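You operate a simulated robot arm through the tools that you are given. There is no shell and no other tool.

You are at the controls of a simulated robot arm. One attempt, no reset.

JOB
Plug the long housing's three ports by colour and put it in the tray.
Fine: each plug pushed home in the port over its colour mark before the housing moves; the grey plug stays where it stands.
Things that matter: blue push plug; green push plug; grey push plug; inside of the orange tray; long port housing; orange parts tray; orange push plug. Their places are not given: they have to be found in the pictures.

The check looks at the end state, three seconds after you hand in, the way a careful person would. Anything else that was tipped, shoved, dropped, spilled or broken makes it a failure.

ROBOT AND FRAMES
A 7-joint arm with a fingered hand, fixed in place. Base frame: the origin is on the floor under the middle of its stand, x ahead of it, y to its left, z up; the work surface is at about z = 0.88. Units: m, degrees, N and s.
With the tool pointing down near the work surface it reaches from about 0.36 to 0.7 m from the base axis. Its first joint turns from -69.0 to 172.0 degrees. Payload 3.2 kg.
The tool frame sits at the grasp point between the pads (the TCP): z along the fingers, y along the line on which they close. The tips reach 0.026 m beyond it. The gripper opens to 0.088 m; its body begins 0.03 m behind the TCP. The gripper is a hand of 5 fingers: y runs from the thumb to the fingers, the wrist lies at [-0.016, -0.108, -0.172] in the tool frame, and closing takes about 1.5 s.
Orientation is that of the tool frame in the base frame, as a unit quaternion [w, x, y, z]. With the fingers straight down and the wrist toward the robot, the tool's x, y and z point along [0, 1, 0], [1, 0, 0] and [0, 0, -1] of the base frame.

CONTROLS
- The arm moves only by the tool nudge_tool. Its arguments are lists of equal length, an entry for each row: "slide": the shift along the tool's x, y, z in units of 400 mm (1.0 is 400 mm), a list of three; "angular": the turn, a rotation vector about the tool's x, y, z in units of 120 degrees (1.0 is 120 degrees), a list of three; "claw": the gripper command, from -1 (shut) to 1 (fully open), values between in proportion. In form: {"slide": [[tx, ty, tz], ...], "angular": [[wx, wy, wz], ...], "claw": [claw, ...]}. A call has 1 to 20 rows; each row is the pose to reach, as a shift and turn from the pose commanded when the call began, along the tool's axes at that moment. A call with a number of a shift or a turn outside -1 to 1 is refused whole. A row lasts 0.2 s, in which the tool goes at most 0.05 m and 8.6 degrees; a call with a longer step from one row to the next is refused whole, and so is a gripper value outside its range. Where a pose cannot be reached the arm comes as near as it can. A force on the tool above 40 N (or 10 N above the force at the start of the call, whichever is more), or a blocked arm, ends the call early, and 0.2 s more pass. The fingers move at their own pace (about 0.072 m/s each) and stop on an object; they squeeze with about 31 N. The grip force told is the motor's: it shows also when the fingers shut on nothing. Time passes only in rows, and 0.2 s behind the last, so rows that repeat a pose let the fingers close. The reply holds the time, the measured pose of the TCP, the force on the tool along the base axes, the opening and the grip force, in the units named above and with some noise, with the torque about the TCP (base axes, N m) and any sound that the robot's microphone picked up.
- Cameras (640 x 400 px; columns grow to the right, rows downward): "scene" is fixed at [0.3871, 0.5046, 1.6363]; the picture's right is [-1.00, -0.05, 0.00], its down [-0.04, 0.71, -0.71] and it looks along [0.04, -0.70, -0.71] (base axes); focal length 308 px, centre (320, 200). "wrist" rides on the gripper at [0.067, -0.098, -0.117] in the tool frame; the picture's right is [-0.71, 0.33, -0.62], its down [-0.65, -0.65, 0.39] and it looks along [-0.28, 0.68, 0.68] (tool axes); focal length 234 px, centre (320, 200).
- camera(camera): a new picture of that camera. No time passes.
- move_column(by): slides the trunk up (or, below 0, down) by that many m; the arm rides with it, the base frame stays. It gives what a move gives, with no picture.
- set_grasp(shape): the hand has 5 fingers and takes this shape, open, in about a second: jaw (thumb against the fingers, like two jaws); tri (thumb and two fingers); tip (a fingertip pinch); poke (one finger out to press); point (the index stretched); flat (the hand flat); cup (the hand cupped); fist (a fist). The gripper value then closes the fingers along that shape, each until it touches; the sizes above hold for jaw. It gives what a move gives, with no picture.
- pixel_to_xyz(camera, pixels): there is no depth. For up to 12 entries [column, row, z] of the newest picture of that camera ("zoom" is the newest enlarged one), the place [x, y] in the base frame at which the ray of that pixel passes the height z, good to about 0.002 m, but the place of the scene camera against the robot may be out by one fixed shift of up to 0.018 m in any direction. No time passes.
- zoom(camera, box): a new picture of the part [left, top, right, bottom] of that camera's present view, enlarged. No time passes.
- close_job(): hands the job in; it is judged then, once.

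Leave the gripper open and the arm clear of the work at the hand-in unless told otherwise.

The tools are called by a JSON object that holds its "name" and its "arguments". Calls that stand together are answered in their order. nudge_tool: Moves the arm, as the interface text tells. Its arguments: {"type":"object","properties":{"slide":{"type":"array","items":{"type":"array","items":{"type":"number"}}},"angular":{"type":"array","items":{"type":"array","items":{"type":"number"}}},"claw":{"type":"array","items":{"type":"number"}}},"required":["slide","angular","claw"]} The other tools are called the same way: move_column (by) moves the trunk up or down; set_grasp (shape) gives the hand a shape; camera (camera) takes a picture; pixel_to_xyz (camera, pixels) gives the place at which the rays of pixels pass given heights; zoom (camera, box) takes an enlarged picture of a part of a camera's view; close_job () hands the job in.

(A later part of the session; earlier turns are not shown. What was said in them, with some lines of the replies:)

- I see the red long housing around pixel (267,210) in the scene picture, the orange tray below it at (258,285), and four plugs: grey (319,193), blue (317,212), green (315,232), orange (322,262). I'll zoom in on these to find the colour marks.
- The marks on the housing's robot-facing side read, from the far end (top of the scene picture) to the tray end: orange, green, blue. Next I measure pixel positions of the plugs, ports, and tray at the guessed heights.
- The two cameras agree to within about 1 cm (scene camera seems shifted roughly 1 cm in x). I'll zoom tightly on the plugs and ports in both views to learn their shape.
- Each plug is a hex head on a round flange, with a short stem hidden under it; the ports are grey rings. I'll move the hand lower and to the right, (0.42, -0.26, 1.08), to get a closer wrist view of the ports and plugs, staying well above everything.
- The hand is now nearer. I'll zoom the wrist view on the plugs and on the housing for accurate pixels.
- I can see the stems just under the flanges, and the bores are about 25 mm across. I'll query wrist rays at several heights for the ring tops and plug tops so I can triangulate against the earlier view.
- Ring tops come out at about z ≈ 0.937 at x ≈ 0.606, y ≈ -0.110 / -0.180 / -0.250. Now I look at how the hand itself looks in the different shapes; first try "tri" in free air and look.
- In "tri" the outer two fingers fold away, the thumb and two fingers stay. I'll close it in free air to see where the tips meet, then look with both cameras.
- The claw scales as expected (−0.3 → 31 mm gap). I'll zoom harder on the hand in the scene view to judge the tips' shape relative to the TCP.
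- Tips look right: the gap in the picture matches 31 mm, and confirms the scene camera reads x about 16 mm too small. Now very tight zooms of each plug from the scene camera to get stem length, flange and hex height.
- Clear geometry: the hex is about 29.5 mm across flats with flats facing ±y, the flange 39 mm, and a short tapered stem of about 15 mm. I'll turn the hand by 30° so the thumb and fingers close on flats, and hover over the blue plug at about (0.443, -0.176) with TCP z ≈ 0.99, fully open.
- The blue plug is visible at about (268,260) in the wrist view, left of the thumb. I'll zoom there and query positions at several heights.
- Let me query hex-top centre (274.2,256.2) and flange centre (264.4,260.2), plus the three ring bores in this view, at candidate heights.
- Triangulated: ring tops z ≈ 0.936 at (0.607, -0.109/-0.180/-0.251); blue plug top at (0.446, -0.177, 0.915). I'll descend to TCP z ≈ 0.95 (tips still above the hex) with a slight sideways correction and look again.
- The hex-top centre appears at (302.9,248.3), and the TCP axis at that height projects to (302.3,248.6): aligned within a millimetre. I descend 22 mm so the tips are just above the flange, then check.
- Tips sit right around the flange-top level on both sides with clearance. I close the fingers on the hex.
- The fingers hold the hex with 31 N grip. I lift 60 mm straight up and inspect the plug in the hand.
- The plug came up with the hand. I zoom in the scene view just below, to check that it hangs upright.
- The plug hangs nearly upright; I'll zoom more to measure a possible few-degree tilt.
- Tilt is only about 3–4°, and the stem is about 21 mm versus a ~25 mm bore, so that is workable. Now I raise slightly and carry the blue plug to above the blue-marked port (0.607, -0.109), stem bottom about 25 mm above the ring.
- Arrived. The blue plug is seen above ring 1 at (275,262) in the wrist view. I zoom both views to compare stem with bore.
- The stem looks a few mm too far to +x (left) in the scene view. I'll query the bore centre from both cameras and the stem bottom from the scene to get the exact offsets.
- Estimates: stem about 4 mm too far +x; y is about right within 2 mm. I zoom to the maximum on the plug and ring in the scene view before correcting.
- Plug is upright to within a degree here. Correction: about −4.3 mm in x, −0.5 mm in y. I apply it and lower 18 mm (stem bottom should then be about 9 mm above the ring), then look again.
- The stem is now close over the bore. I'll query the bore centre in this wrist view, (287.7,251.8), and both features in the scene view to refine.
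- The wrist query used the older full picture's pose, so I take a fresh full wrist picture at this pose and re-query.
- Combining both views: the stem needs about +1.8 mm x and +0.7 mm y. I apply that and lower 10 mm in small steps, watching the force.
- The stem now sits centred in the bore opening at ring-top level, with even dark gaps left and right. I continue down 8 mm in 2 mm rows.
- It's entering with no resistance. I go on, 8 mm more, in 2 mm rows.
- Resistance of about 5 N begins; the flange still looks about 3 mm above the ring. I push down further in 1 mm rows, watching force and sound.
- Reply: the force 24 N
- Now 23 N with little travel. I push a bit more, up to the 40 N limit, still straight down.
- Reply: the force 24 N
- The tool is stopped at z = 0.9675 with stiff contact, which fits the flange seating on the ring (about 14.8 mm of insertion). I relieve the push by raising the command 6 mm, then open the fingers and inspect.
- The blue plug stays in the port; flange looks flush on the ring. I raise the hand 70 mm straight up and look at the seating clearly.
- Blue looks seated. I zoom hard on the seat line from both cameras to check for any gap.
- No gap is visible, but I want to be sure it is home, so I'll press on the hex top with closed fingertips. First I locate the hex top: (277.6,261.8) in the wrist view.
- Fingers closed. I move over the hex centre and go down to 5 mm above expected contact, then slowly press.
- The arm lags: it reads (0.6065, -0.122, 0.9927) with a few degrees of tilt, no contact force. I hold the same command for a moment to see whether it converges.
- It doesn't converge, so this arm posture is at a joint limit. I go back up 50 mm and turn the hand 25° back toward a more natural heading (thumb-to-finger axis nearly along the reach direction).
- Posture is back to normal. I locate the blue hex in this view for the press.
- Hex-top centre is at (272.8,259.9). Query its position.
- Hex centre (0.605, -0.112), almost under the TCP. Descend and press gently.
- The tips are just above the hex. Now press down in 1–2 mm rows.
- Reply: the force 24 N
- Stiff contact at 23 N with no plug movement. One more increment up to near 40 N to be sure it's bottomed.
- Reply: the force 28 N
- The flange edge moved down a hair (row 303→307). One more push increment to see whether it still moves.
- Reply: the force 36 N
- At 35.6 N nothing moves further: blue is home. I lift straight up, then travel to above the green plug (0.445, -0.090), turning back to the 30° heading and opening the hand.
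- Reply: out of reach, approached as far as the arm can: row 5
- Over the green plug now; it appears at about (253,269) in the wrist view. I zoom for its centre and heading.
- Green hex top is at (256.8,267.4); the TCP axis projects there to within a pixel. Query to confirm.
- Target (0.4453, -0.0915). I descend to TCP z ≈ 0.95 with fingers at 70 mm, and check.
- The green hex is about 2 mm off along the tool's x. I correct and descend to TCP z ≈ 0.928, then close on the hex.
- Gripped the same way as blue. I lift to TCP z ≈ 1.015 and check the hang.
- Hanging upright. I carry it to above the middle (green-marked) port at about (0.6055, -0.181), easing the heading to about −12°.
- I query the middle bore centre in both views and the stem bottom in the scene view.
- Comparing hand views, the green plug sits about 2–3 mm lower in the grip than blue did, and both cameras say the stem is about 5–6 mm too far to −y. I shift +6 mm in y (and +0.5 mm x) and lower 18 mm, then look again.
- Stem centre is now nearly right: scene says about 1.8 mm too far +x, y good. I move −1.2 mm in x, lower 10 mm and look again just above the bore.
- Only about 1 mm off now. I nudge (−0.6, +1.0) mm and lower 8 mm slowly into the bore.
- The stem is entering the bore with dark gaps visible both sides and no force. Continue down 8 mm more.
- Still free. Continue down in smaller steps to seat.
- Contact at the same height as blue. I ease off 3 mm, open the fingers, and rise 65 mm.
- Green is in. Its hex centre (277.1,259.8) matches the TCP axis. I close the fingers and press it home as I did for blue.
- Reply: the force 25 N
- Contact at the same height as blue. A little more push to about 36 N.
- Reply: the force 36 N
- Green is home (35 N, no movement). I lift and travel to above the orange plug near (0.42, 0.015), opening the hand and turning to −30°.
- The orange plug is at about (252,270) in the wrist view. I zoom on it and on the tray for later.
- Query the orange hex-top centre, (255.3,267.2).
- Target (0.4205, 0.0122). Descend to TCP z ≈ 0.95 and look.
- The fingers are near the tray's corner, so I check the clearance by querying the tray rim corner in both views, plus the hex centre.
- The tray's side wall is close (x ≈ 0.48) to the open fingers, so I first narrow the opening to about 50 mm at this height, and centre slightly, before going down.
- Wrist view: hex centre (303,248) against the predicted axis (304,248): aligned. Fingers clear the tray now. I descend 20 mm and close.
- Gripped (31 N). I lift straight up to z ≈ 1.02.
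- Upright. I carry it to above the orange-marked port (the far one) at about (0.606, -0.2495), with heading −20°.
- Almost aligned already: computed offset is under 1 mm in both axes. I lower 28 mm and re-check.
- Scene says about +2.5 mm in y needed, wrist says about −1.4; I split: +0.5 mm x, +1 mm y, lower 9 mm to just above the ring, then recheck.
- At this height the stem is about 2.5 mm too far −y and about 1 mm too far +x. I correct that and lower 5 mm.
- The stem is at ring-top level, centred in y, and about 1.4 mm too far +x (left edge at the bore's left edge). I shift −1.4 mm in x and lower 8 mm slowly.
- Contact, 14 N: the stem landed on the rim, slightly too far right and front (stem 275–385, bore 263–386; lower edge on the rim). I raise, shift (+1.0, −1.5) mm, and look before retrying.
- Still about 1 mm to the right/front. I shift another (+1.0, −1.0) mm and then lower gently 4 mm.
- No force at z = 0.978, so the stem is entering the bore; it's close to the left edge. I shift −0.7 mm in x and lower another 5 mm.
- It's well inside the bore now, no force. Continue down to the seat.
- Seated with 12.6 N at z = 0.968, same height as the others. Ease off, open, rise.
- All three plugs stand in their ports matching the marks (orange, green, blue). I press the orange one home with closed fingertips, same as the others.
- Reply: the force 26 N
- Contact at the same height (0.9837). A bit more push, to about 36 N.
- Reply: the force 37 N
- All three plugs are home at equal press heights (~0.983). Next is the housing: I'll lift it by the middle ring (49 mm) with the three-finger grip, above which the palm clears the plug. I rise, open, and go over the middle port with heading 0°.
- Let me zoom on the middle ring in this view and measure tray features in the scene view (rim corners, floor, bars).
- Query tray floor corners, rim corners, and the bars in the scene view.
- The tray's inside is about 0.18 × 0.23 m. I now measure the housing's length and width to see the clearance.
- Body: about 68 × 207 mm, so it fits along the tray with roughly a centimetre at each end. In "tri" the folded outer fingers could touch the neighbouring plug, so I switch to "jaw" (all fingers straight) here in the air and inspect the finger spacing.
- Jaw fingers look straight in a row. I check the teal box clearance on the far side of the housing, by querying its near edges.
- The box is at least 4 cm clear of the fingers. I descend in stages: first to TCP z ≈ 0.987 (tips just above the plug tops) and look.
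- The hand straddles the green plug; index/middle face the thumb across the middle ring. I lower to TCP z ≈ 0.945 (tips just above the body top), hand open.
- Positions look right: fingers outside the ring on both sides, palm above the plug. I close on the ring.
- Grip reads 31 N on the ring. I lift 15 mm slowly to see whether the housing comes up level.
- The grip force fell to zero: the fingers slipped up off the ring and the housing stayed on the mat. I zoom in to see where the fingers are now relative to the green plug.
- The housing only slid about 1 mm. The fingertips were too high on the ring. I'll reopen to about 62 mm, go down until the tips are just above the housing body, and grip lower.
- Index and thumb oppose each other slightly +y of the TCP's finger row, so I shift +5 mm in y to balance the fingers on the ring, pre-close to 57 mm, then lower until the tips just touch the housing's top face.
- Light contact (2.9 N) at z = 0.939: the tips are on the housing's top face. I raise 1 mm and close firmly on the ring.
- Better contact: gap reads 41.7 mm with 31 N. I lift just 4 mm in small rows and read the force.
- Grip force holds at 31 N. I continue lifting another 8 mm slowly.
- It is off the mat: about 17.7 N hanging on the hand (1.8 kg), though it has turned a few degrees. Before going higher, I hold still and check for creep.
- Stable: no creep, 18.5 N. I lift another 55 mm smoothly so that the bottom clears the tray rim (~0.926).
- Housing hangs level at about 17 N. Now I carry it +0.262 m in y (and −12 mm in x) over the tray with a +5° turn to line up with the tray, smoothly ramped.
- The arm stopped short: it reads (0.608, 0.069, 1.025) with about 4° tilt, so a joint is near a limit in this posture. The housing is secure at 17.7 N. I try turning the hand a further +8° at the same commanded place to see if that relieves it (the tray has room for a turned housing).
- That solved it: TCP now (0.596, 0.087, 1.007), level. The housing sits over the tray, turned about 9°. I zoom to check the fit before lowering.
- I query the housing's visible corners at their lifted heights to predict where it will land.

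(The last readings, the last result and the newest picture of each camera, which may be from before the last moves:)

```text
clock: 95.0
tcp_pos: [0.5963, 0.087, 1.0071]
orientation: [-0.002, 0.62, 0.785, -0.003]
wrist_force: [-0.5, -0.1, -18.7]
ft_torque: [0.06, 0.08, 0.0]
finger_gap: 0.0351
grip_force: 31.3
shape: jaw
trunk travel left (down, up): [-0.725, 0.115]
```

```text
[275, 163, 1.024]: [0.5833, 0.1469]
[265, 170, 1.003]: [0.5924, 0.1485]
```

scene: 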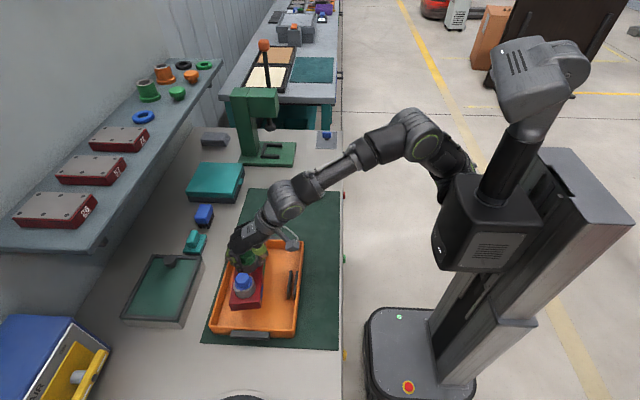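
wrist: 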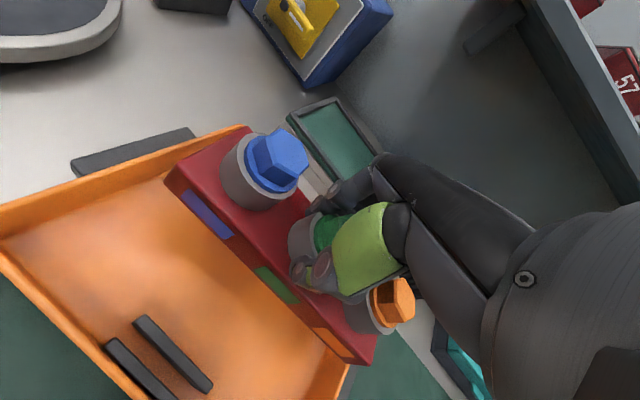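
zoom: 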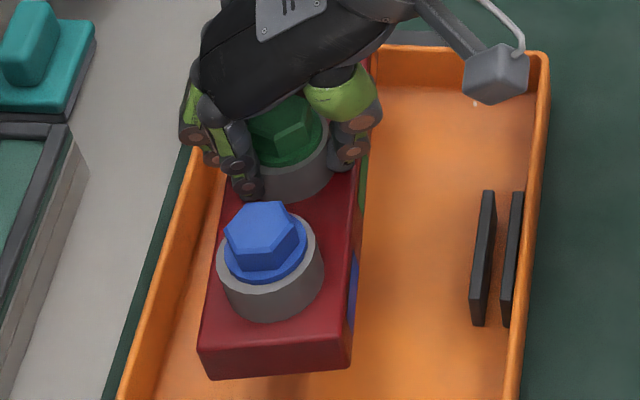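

Predicted landing: housing centre about (0.600, 0.076), turned 8°; near end margin would be only ~4 mm, so I shift +5.5 mm y and −4 mm x, and lower 30 mm in gentle steps, checking the pose.

{"name": "nudge_tool", "arguments": {"slide": [[0.008, -0.0033, 0.0], [0.0157, -0.0066, 0.0], [0.0157, -0.0066, 0.015], [0.0157, -0.0066, 0.03], [0.0157, -0.0066, 0.045], [0.0157, -0.0066, 0.06], [0.0157, -0.0066, 0.07], [0.0157, -0.0066, 0.07]], "angular": [[0, 0, 0], [0, 0, 0], [0, 0, 0], [0, 0, 0], [0, 0, 0], [0, 0, 0], [0, 0, 0], [0, 0, 0]], "claw": [-0.6, -0.6, -0.6, -0.6, -0.6, -0.6, -0.6, -0.6]}}

{"name": "camera", "arguments": {"camera": "scene"}}

{"name": "zoom", "arguments": {"camera": "scene", "box": [205, 230, 310, 345]}}

{"name": "camera", "arguments": {"camera": "wrist"}}

```text
clock: 96.8
tcp_pos: [0.5976, 0.0861, 0.9911]
orientation: [-0.01, 0.629, 0.777, 0.013]
wrist_force: [1.1, 0.1, -17.9]
ft_torque: [0.01, 0.07, 0.02]
finger_gap: 0.0348
grip_force: 30.8
shape: jaw
trunk travel left (down, up): [-0.725, 0.115]
```

```text
taken
```

scene: 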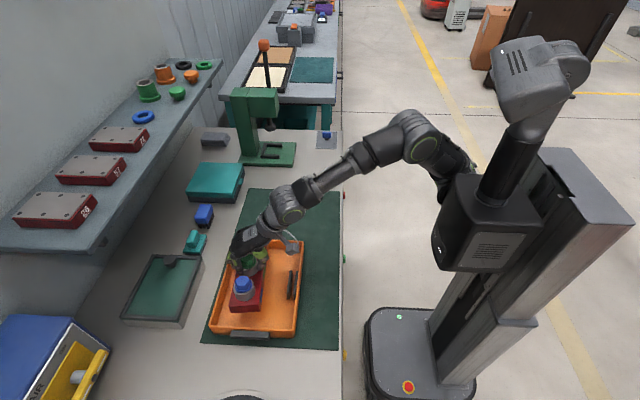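

```text
3.48 times, centred on (258, 288) of scene
```

zoom: 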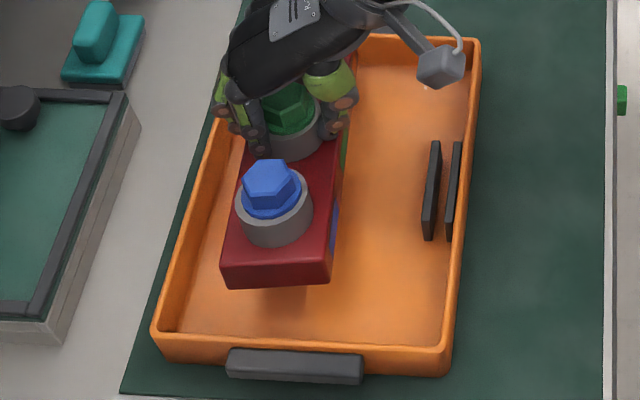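

```text
taken
```

wrist: 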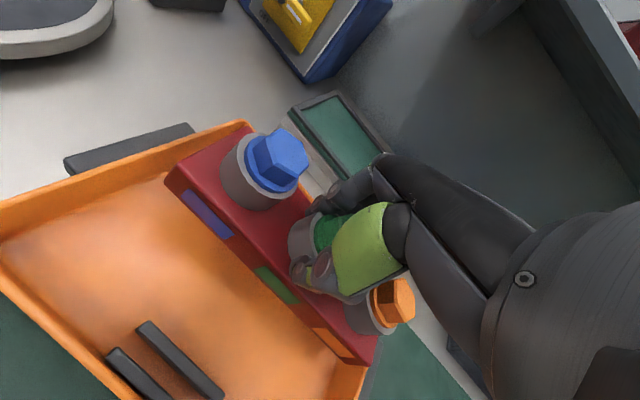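

The arm hits the same limit going lower. Better idea: keep the arm posture and lower the whole arm with the trunk. First I undo the excess command (raise 12 mm, +3° turn) so the hand is level again.

{"name": "nudge_tool", "arguments": {"slide": [[0, 0, -0.015], [0, 0, -0.03], [0, 0, -0.03], [0, 0, -0.03]], "angular": [[0, 0, -0.0125], [0, 0, -0.025], [0, 0, -0.025], [0, 0, -0.025]], "claw": [-0.6, -0.6, -0.6, -0.6]}}

```text
clock: 97.8
tcp_pos: [0.5914, 0.0918, 0.9918]
orientation: [-0.003, 0.602, 0.799, -0.002]
wrist_force: [-0.2, 0.5, -17.7]
ft_torque: [0.06, 0.05, 0.02]
finger_gap: 0.0348
grip_force: 30.6
shape: jaw
trunk travel left (down, up): [-0.725, 0.115]
```

Level again at (0.591, 0.092, 0.992). I check the housing's place over the tray from the scene camera once more before lowering with the trunk.

{"name": "camera", "arguments": {"camera": "scene"}}

{"name": "zoom", "arguments": {"camera": "scene", "box": [205, 230, 310, 345]}}

{"name": "camera", "arguments": {"camera": "wrist"}}

{"name": "zoom", "arguments": {"camera": "scene", "box": [220, 240, 285, 320]}}

```text
taken
```

scene: 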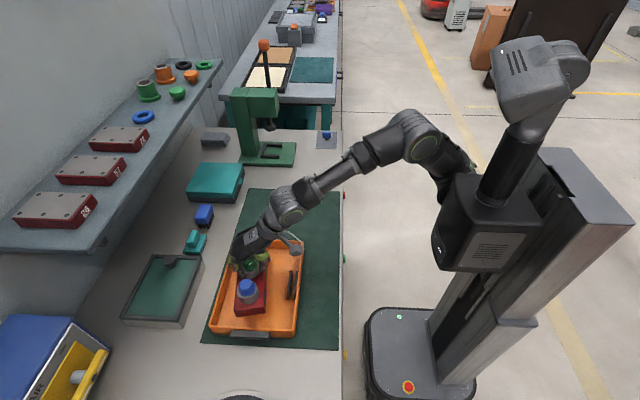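

```text
3.48 times, centred on (258, 288) of scene
```

zoom: 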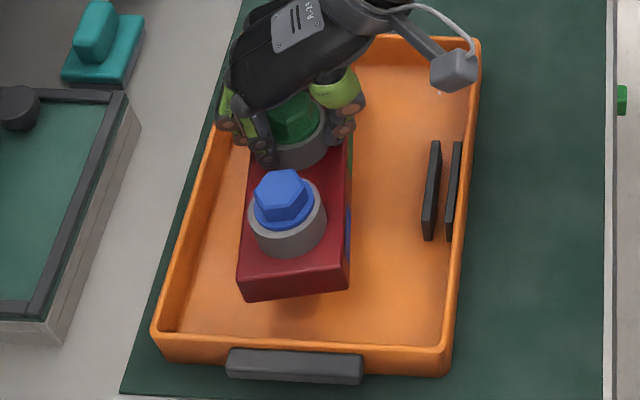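

```text
taken
```

wrist: 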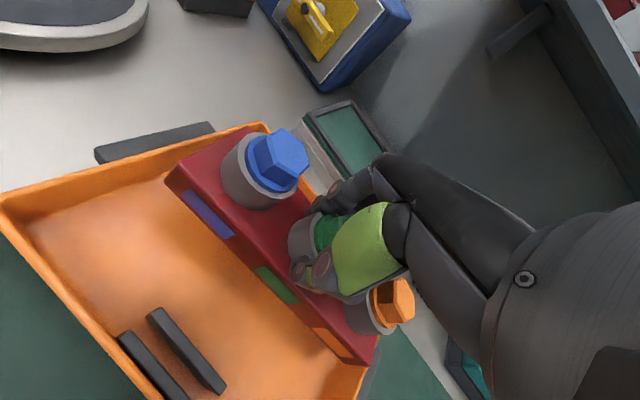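

```text
5.00 times, centred on (252, 280) of scene
```

zoom: 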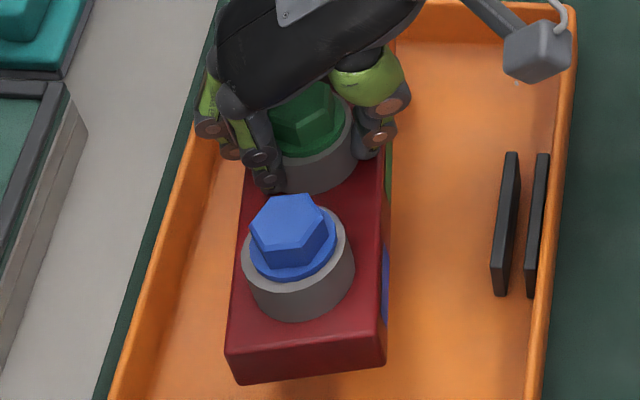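

Query the housing's near-end corners (5x picture): bottom-left (236,316.8), bottom-right (265,313), top-left (233.4,310.4), top-right (265,307).

{"name": "pixel_to_xyz", "arguments": {"camera": "scene", "pixels": [[236, 316.8, 0.935], [265, 313, 0.935], [233.4, 310.4, 0.963], [265, 307, 0.963], [247.7, 286.5, 0.987], [217.8, 326.1, 0.886], [292.8, 329.6, 0.886]]}}

{"name": "zoom", "arguments": {"camera": "wrist", "box": [280, 280, 420, 400]}}

```text
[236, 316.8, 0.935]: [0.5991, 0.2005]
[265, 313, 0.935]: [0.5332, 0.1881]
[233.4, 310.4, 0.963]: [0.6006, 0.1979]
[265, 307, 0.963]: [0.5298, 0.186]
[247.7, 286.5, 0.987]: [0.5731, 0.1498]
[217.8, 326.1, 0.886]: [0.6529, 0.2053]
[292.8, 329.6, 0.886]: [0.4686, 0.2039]
```

```text
3.33 times, centred on (350, 340) of wrist
```

zoom: 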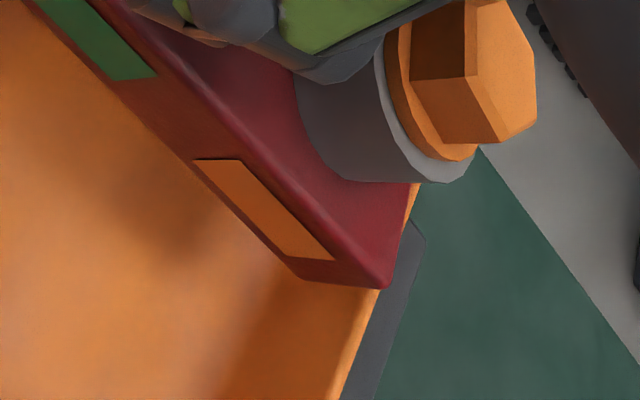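

I query the near-end corner in the wrist view (369.5,366.4) and the tray rim beside it.

{"name": "pixel_to_xyz", "arguments": {"camera": "wrist", "pixels": [[369.5, 366.4, 0.935], [362, 369, 0.926], [355, 392, 0.926], [352, 399, 0.926], [345, 390, 0.886]]}}

{"name": "zoom", "arguments": {"camera": "wrist", "box": [300, 320, 400, 400]}}

```text
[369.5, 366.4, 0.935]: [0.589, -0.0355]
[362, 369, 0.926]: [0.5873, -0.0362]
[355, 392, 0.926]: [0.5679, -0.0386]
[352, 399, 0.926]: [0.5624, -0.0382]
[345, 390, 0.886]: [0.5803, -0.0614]
```

```text
5.00 times, centred on (350, 360) of wrist
```

zoom: 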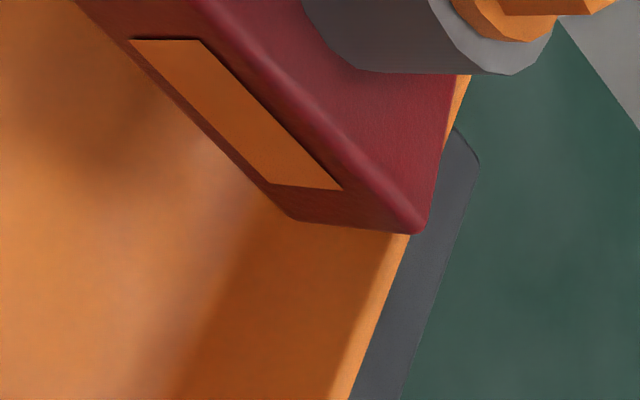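

Query the true bottom corner (344,363) and top corner (371,366.4), and rim edge points.

{"name": "pixel_to_xyz", "arguments": {"camera": "wrist", "pixels": [[344, 363, 0.935], [371, 366.4, 0.963], [367, 368, 0.926], [356, 399, 0.926], [360, 374, 0.926], [351, 399, 0.926]]}}

```text
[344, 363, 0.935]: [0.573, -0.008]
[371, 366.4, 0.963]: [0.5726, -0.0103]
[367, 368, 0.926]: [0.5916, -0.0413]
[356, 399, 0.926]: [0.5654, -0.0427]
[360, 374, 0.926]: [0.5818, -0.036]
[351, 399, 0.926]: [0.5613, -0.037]
```

The far end has only ~4 mm to the tray's far wall while the near end has ~25 mm, so I shift −10 mm in y before lowering.

{"name": "nudge_tool", "arguments": {"slide": [[-0.012, -0.0035, 0], [-0.024, -0.0069, 0], [-0.024, -0.0069, 0], [-0.024, -0.0069, 0]], "angular": [[0, 0, 0], [0, 0, 0], [0, 0, 0], [0, 0, 0]], "claw": [-0.6, -0.6, -0.6, -0.6]}}

{"name": "move_column", "arguments": {"by": -0.015}}

{"name": "zoom", "arguments": {"camera": "scene", "box": [205, 230, 310, 345]}}

{"name": "camera", "arguments": {"camera": "wrist"}}

```text
clock: 98.8
tcp_pos: [0.5923, 0.083, 0.9921]
orientation: [-0.001, 0.601, 0.8, -0.001]
wrist_force: [0.2, 0.1, -17.5]
ft_torque: [0.08, 0.08, 0.01]
finger_gap: 0.0353
grip_force: 30.5
shape: jaw
trunk travel left (down, up): [-0.725, 0.115]
```

```text
clock: 99.4
tcp_pos: [0.5912, 0.0829, 0.9794]
orientation: [-0.002, 0.6, 0.8, -0.001]
wrist_force: [0.4, 0.3, -17.6]
ft_torque: [0.05, 0.04, 0.0]
finger_gap: 0.0348
grip_force: 30.9
shape: jaw
trunk travel left (down, up): [-0.71, 0.13]
```

```text
3.48 times, centred on (258, 288) of scene
```

zoom: 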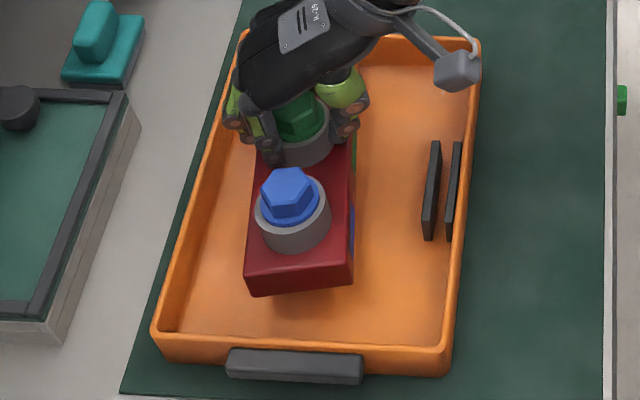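

```text
taken
```

wrist: 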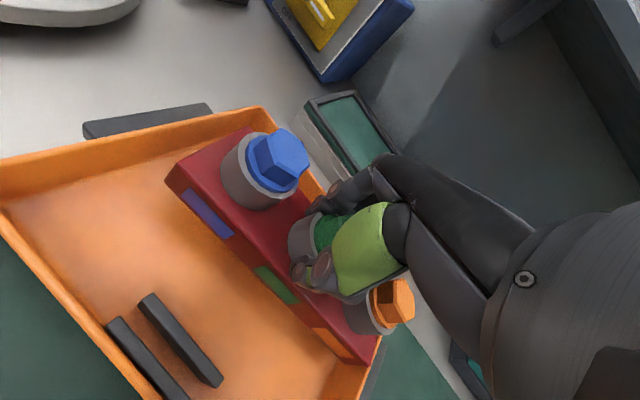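

The trunk lowers it nicely. Check the near end clearance again from the wrist view before going below the rim.

{"name": "zoom", "arguments": {"camera": "wrist", "box": [300, 320, 400, 400]}}

{"name": "zoom", "arguments": {"camera": "wrist", "box": [150, 90, 350, 230]}}

{"name": "zoom", "arguments": {"camera": "scene", "box": [220, 270, 300, 345]}}

```text
5.00 times, centred on (350, 360) of wrist
```

zoom: 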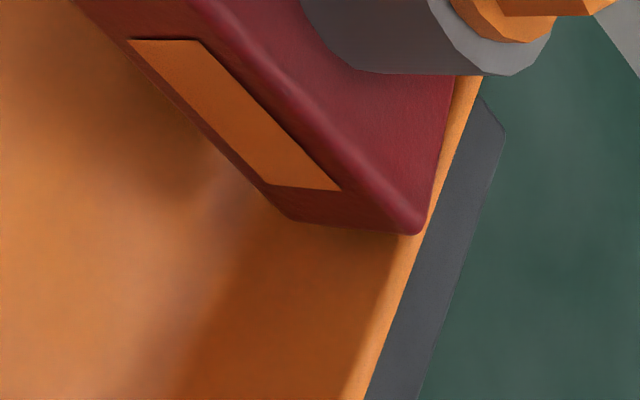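

```text
2.86 times, centred on (250, 160) of wrist
```

zoom: 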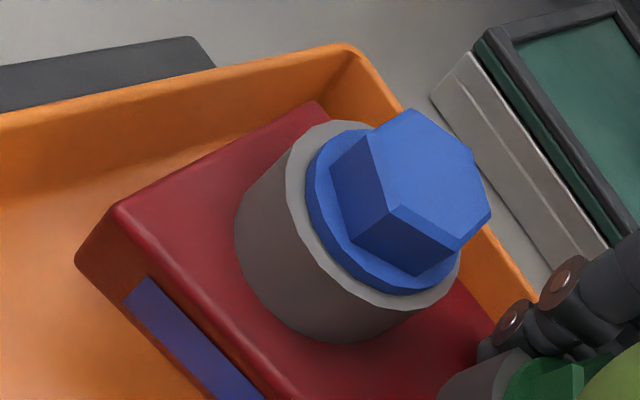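

```text
5.33 times, centred on (260, 308) of scene
```

zoom: 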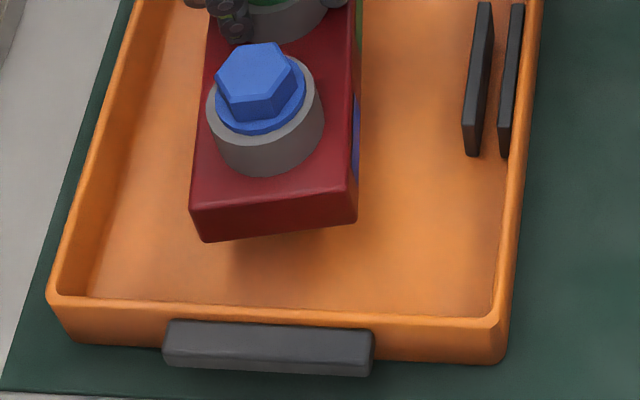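

Clearances look fine at both ends (about 13–18 mm). I lower the trunk 25 mm more.

{"name": "move_column", "arguments": {"by": -0.025}}

{"name": "zoom", "arguments": {"camera": "scene", "box": [215, 235, 305, 345]}}

```text
clock: 100.1
tcp_pos: [0.5923, 0.0834, 0.9538]
orientation: [-0.001, 0.6, 0.8, -0.001]
wrist_force: [0.5, -0.2, -16.6]
ft_torque: [-0.09, -0.06, 0.03]
finger_gap: 0.0347
grip_force: 30.5
shape: jaw
trunk travel left (down, up): [-0.685, 0.155]
```

```text
3.64 times, centred on (260, 290) of scene
```

zoom: 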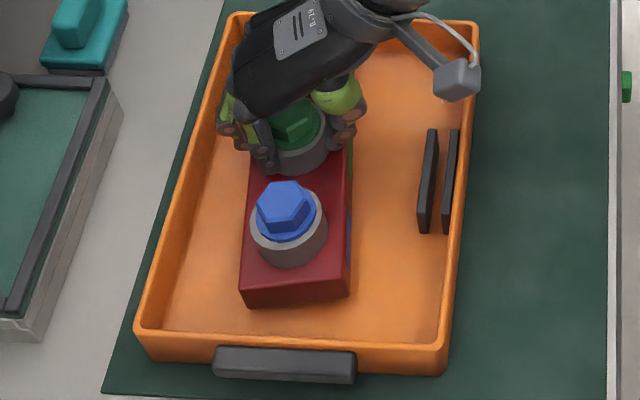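

Still hanging (−16.6 N), bottom near 0.896. I lower in 4 mm steps until the tray takes the weight.

{"name": "move_column", "arguments": {"by": -0.004}}

{"name": "move_column", "arguments": {"by": -0.003}}

```text
clock: 100.7
tcp_pos: [0.5918, 0.0836, 0.9514]
orientation: [-0.001, 0.6, 0.8, -0.001]
wrist_force: [-0.3, 0.8, -13.7]
ft_torque: [-0.17, -0.08, 0.07]
finger_gap: 0.0345
grip_force: 31.5
shape: jaw
trunk travel left (down, up): [-0.681, 0.159]
```

```text
clock: 101.2
tcp_pos: [0.5912, 0.0841, 0.9486]
orientation: [-0.001, 0.601, 0.8, 0.0]
wrist_force: [-0.7, 0.7, -9.4]
ft_torque: [-0.1, -0.23, 0.07]
finger_gap: 0.0346
grip_force: 31.2
shape: jaw
trunk travel left (down, up): [-0.678, 0.162]
```

The tray is starting to take the weight (−9.4 N). Continue in 2–3 mm steps.

{"name": "move_column", "arguments": {"by": -0.003}}

{"name": "move_column", "arguments": {"by": -0.002}}

{"name": "zoom", "arguments": {"camera": "scene", "box": [215, 235, 305, 345]}}

```text
clock: 101.7
tcp_pos: [0.5905, 0.0837, 0.947]
orientation: [0.002, 0.601, 0.799, 0.003]
wrist_force: [-0.4, 1.7, -0.7]
ft_torque: [-0.03, -0.37, 0.07]
finger_gap: 0.0346
grip_force: 30.8
shape: jaw
trunk travel left (down, up): [-0.675, 0.165]
```

```text
clock: 102.2
tcp_pos: [0.5901, 0.0833, 0.9471]
orientation: [0.001, 0.601, 0.799, 0.003]
wrist_force: [1.6, 2.7, 10.4]
ft_torque: [-0.03, -0.36, 0.09]
finger_gap: 0.0355
grip_force: 31.2
shape: jaw
trunk travel left (down, up): [-0.673, 0.167]
```

```text
3.64 times, centred on (260, 290) of scene
```

zoom: 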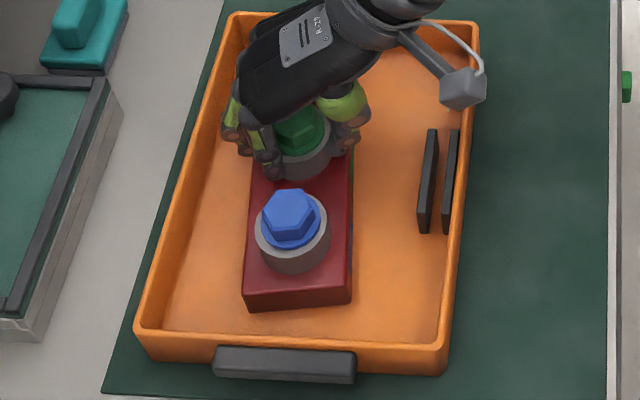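

Now it stands on the tray floor (pressing 10 N). I ease the trunk up 2 mm, then open the fingers only to ~62 mm (staying clear of the tray's dark bars).

{"name": "move_column", "arguments": {"by": 0.002}}

{"name": "nudge_tool", "arguments": {"slide": [[0, 0, 0], [0, 0, 0], [0, 0, 0], [0, 0, 0], [0, 0, 0], [0, 0, 0], [0, 0, 0], [0, 0, 0]], "angular": [[0, 0, 0], [0, 0, 0], [0, 0, 0], [0, 0, 0], [0, 0, 0], [0, 0, 0], [0, 0, 0], [0, 0, 0]], "claw": [-0.3, -0.1, 0.0, 0.1, 0.2, 0.3, 0.4, 0.4]}}

{"name": "zoom", "arguments": {"camera": "scene", "box": [220, 240, 290, 310]}}

{"name": "camera", "arguments": {"camera": "wrist"}}

```text
clock: 102.8
tcp_pos: [0.5886, 0.0836, 0.9467]
orientation: [0.001, 0.6, 0.8, 0.002]
wrist_force: [3.8, 2.7, 8.2]
ft_torque: [0.01, -0.5, 0.06]
finger_gap: 0.0355
grip_force: 31.0
shape: jaw
trunk travel left (down, up): [-0.675, 0.165]
```

```text
clock: 104.5
tcp_pos: [0.5873, 0.0833, 0.9465]
orientation: [0.0, 0.6, 0.8, 0.0]
wrist_force: [-2.2, -1.1, 5.8]
ft_torque: [-0.05, -0.18, -0.08]
finger_gap: 0.0596
grip_force: 0.1
shape: jaw
trunk travel left (down, up): [-0.675, 0.165]
```

```text
5.71 times, centred on (255, 275) of scene
```

zoom: 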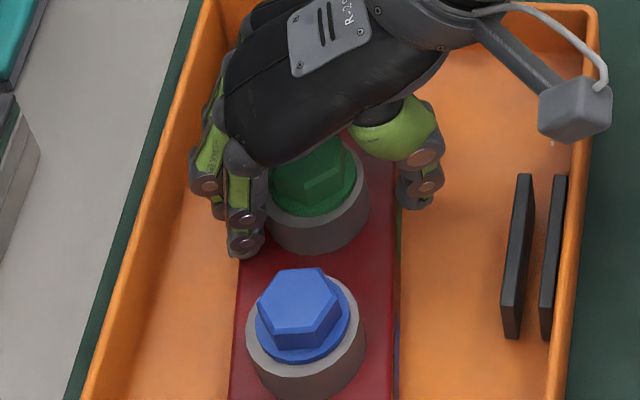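

```text
taken
```

wrist: 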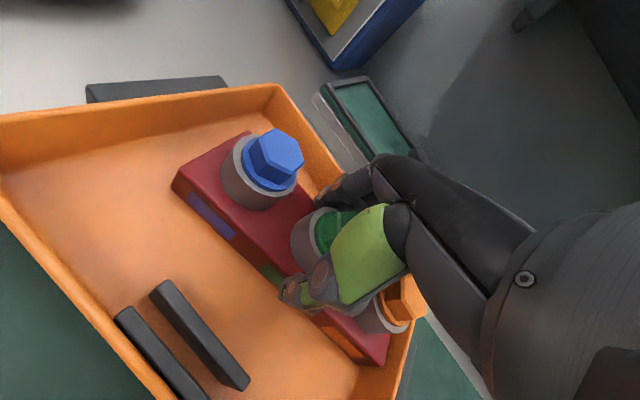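

Released; the housing sits in the tray. The fingers are clear of the ring. I raise with the trunk, first 20 mm, and check nothing is dragged.

{"name": "move_column", "arguments": {"by": 0.02}}

{"name": "zoom", "arguments": {"camera": "scene", "box": [220, 240, 290, 310]}}

```text
clock: 105.2
tcp_pos: [0.5897, 0.0833, 0.9662]
orientation: [0.0, 0.6, 0.8, 0.0]
wrist_force: [0.1, -0.3, -0.8]
ft_torque: [-0.03, 0.0, 0.0]
finger_gap: 0.0609
grip_force: 0.1
shape: jaw
trunk travel left (down, up): [-0.695, 0.145]
```

```text
5.71 times, centred on (255, 275) of scene
```

zoom: 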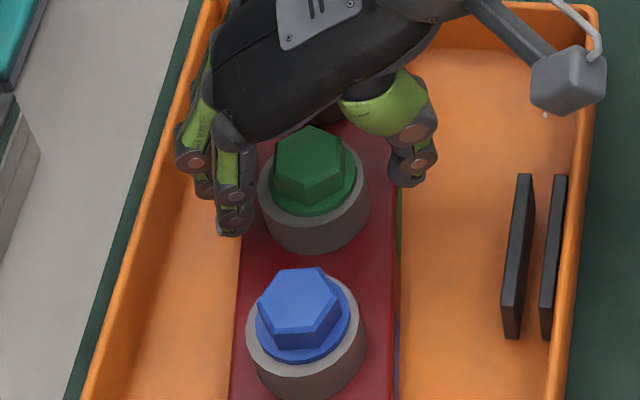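

The hand comes away freely and nothing moves with it. I raise the trunk another 90 mm.

{"name": "move_column", "arguments": {"by": 0.09}}

{"name": "camera", "arguments": {"camera": "scene"}}

{"name": "camera", "arguments": {"camera": "wrist"}}

```text
clock: 106.5
tcp_pos: [0.5892, 0.0827, 1.0564]
orientation: [0.001, 0.601, 0.8, 0.0]
wrist_force: [0.2, 0.3, 0.0]
ft_torque: [0.0, 0.04, 0.03]
finger_gap: 0.0609
grip_force: 0.1
shape: jaw
trunk travel left (down, up): [-0.785, 0.055]
```

```text
taken
```

scene: 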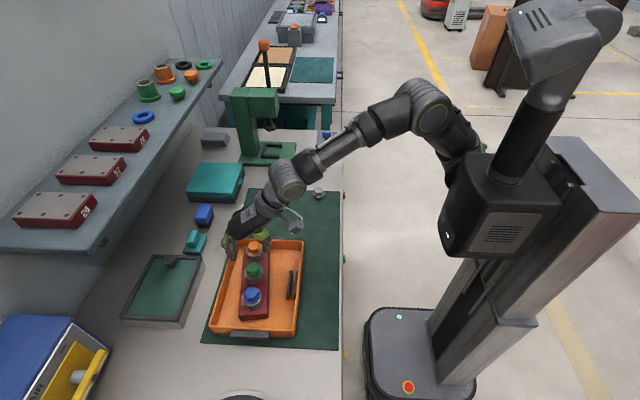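

```text
taken
```

wrist: 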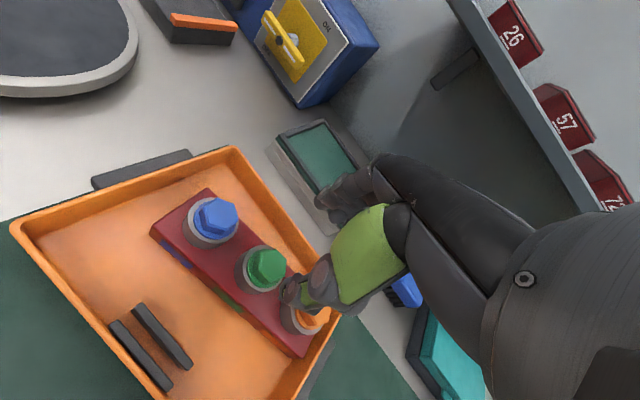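

The housing rests in the tray with its three plugs. I zoom in to check it lies flat, fully inside, and the plugs are still seated; also the grey plug.

{"name": "zoom", "arguments": {"camera": "scene", "box": [205, 230, 310, 345]}}

{"name": "zoom", "arguments": {"camera": "wrist", "box": [130, 170, 350, 370]}}

{"name": "zoom", "arguments": {"camera": "scene", "box": [235, 235, 280, 275]}}

{"name": "zoom", "arguments": {"camera": "scene", "box": [300, 180, 340, 210]}}

```text
3.48 times, centred on (258, 288) of scene
```

zoom: 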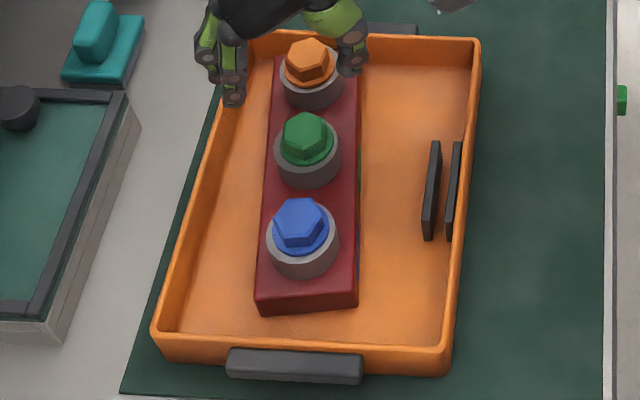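

```text
2.00 times, centred on (240, 270) of wrist
```

zoom: 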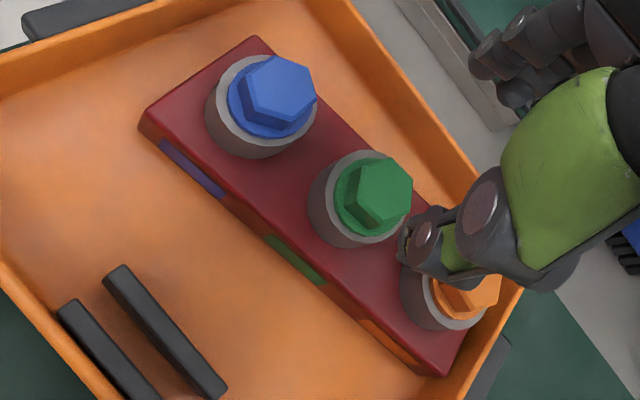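

```text
10.00 times, centred on (258, 255) of scene
```

zoom: 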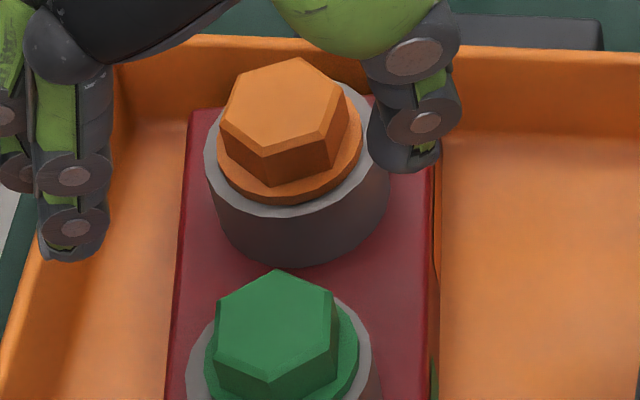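

```text
13.33 times, centred on (320, 195) of scene
```

zoom: 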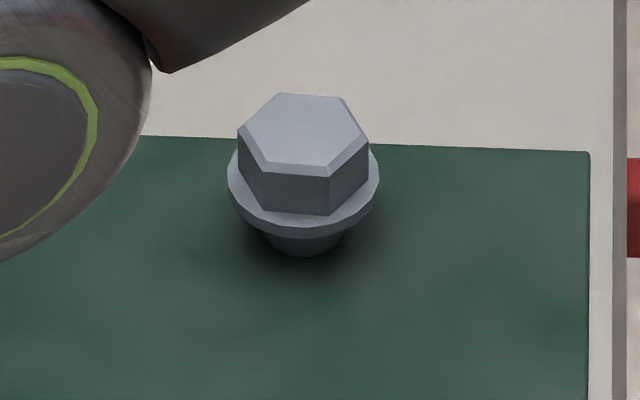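

Everything looks right: housing flat inside the tray, plugs flush over their colours, grey plug untouched. I retreat the arm up and back toward the robot, hand open.

{"name": "nudge_tool", "arguments": {"slide": [[0, 0, -0.1], [0, 0, -0.2], [0, 0, -0.3], [-0.027, -0.086, -0.3], [-0.054, -0.172, -0.3], [-0.081, -0.258, -0.3], [-0.108, -0.344, -0.3], [-0.135, -0.43, -0.3], [-0.135, -0.43, -0.3]], "angular": [[0, 0, 0], [0, 0, 0], [0, 0, 0], [0, 0, 0], [0, 0, 0], [0, 0, 0], [0, 0, 0], [0, 0, 0], [0, 0, 0]], "claw": [0.6, 0.8, 1, 1, 1, 1, 1, 1, 1]}}

{"name": "camera", "arguments": {"camera": "scene"}}

{"name": "zoom", "arguments": {"camera": "scene", "box": [205, 230, 310, 345]}}

{"name": "camera", "arguments": {"camera": "wrist"}}

```text
clock: 108.5
tcp_pos: [0.4397, -0.0153, 1.1745]
orientation: [0.0, 0.6, 0.8, 0.001]
wrist_force: [0.0, -0.3, -0.5]
ft_torque: [0.0, 0.02, 0.01]
finger_gap: 0.0879
grip_force: 0.1
shape: jaw
trunk travel left (down, up): [-0.785, 0.055]
```

```text
taken
```

scene: 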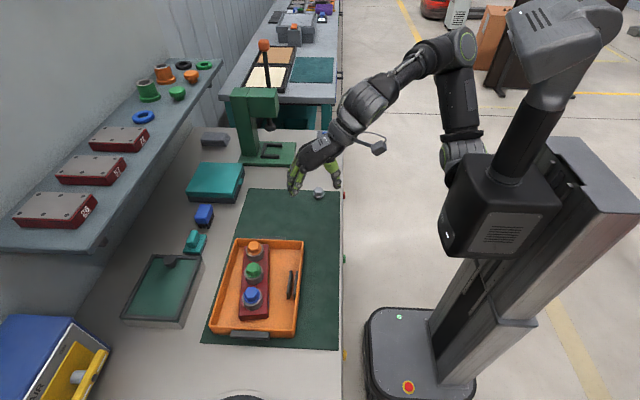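

```text
3.48 times, centred on (258, 288) of scene
```

zoom: 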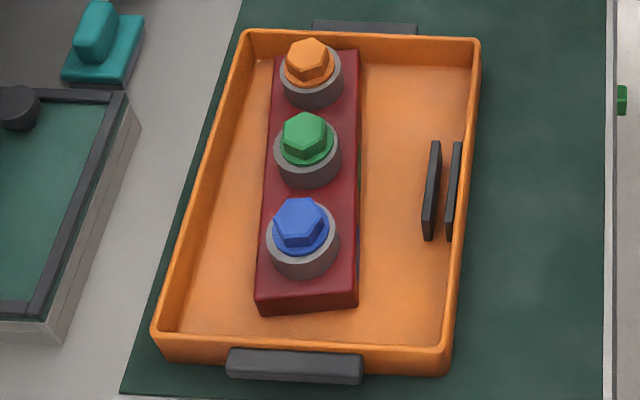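

```text
taken
```

wrist: 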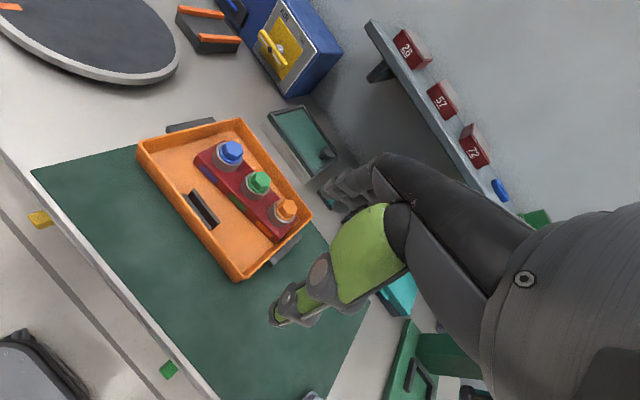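

A last close look at the near end of the housing and at each plug's seat.

{"name": "zoom", "arguments": {"camera": "scene", "box": [235, 232, 280, 268]}}

{"name": "zoom", "arguments": {"camera": "scene", "box": [230, 275, 275, 325]}}

{"name": "zoom", "arguments": {"camera": "wrist", "box": [180, 120, 320, 280]}}

```text
11.11 times, centred on (258, 250) of scene
```

zoom: 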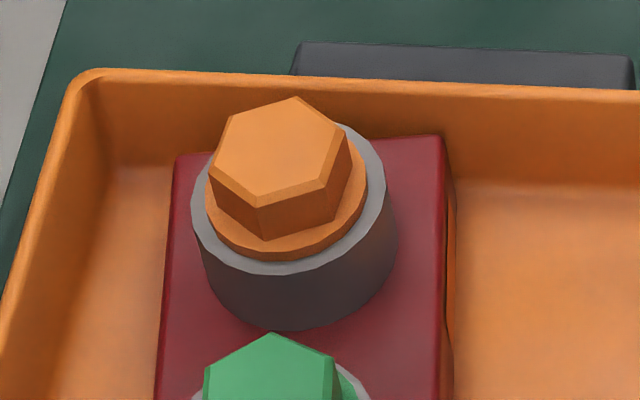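

```text
8.00 times, centred on (252, 300) of scene
```

zoom: 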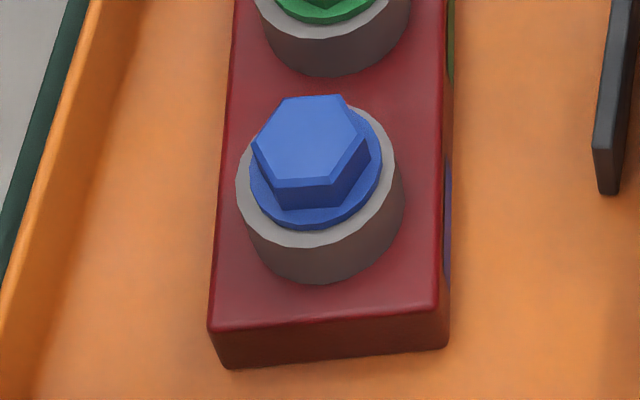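

```text
2.50 times, centred on (250, 200) of wrist
```

zoom: 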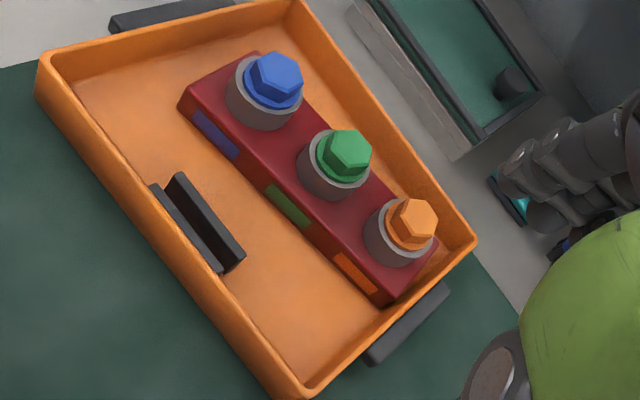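

Blue, green and orange are flush in the ports over their own marks. The housing lies flat and wholly inside the tray, and the grey plug stands where it was. The hand is open and about 0.29 m above the table, clear of the work, so I hand in the job.

{"name": "close_job", "arguments": {}}

```text
The job is handed in.
```

The job is handed in. All three plugs are in their ports, and the housing is lying flat inside the orange tray.

- **Plugs:** Blue, green and orange are each in the port over their own colour mark. I pushed each one down from above at about 36 N, and none moved any further. In the last pictures their flanges sit flush on the rings.
- **Housing:** My first try at gripping it slipped, and it slid about a millimetre on the mat. That was after all three plugs were pressed home. The second grip held. It sits in the tray turned about 10° from the tray's long side, clear of the walls and the two dark bars.
- **Grey plug and the rest:** The grey plug is still standing where it was. I saw nothing tipped, knocked over or dropped.
- **Arm:** It ended with the hand open, about 0.29 m above the table and clear of the work. I left the trunk 6 cm higher than it started.
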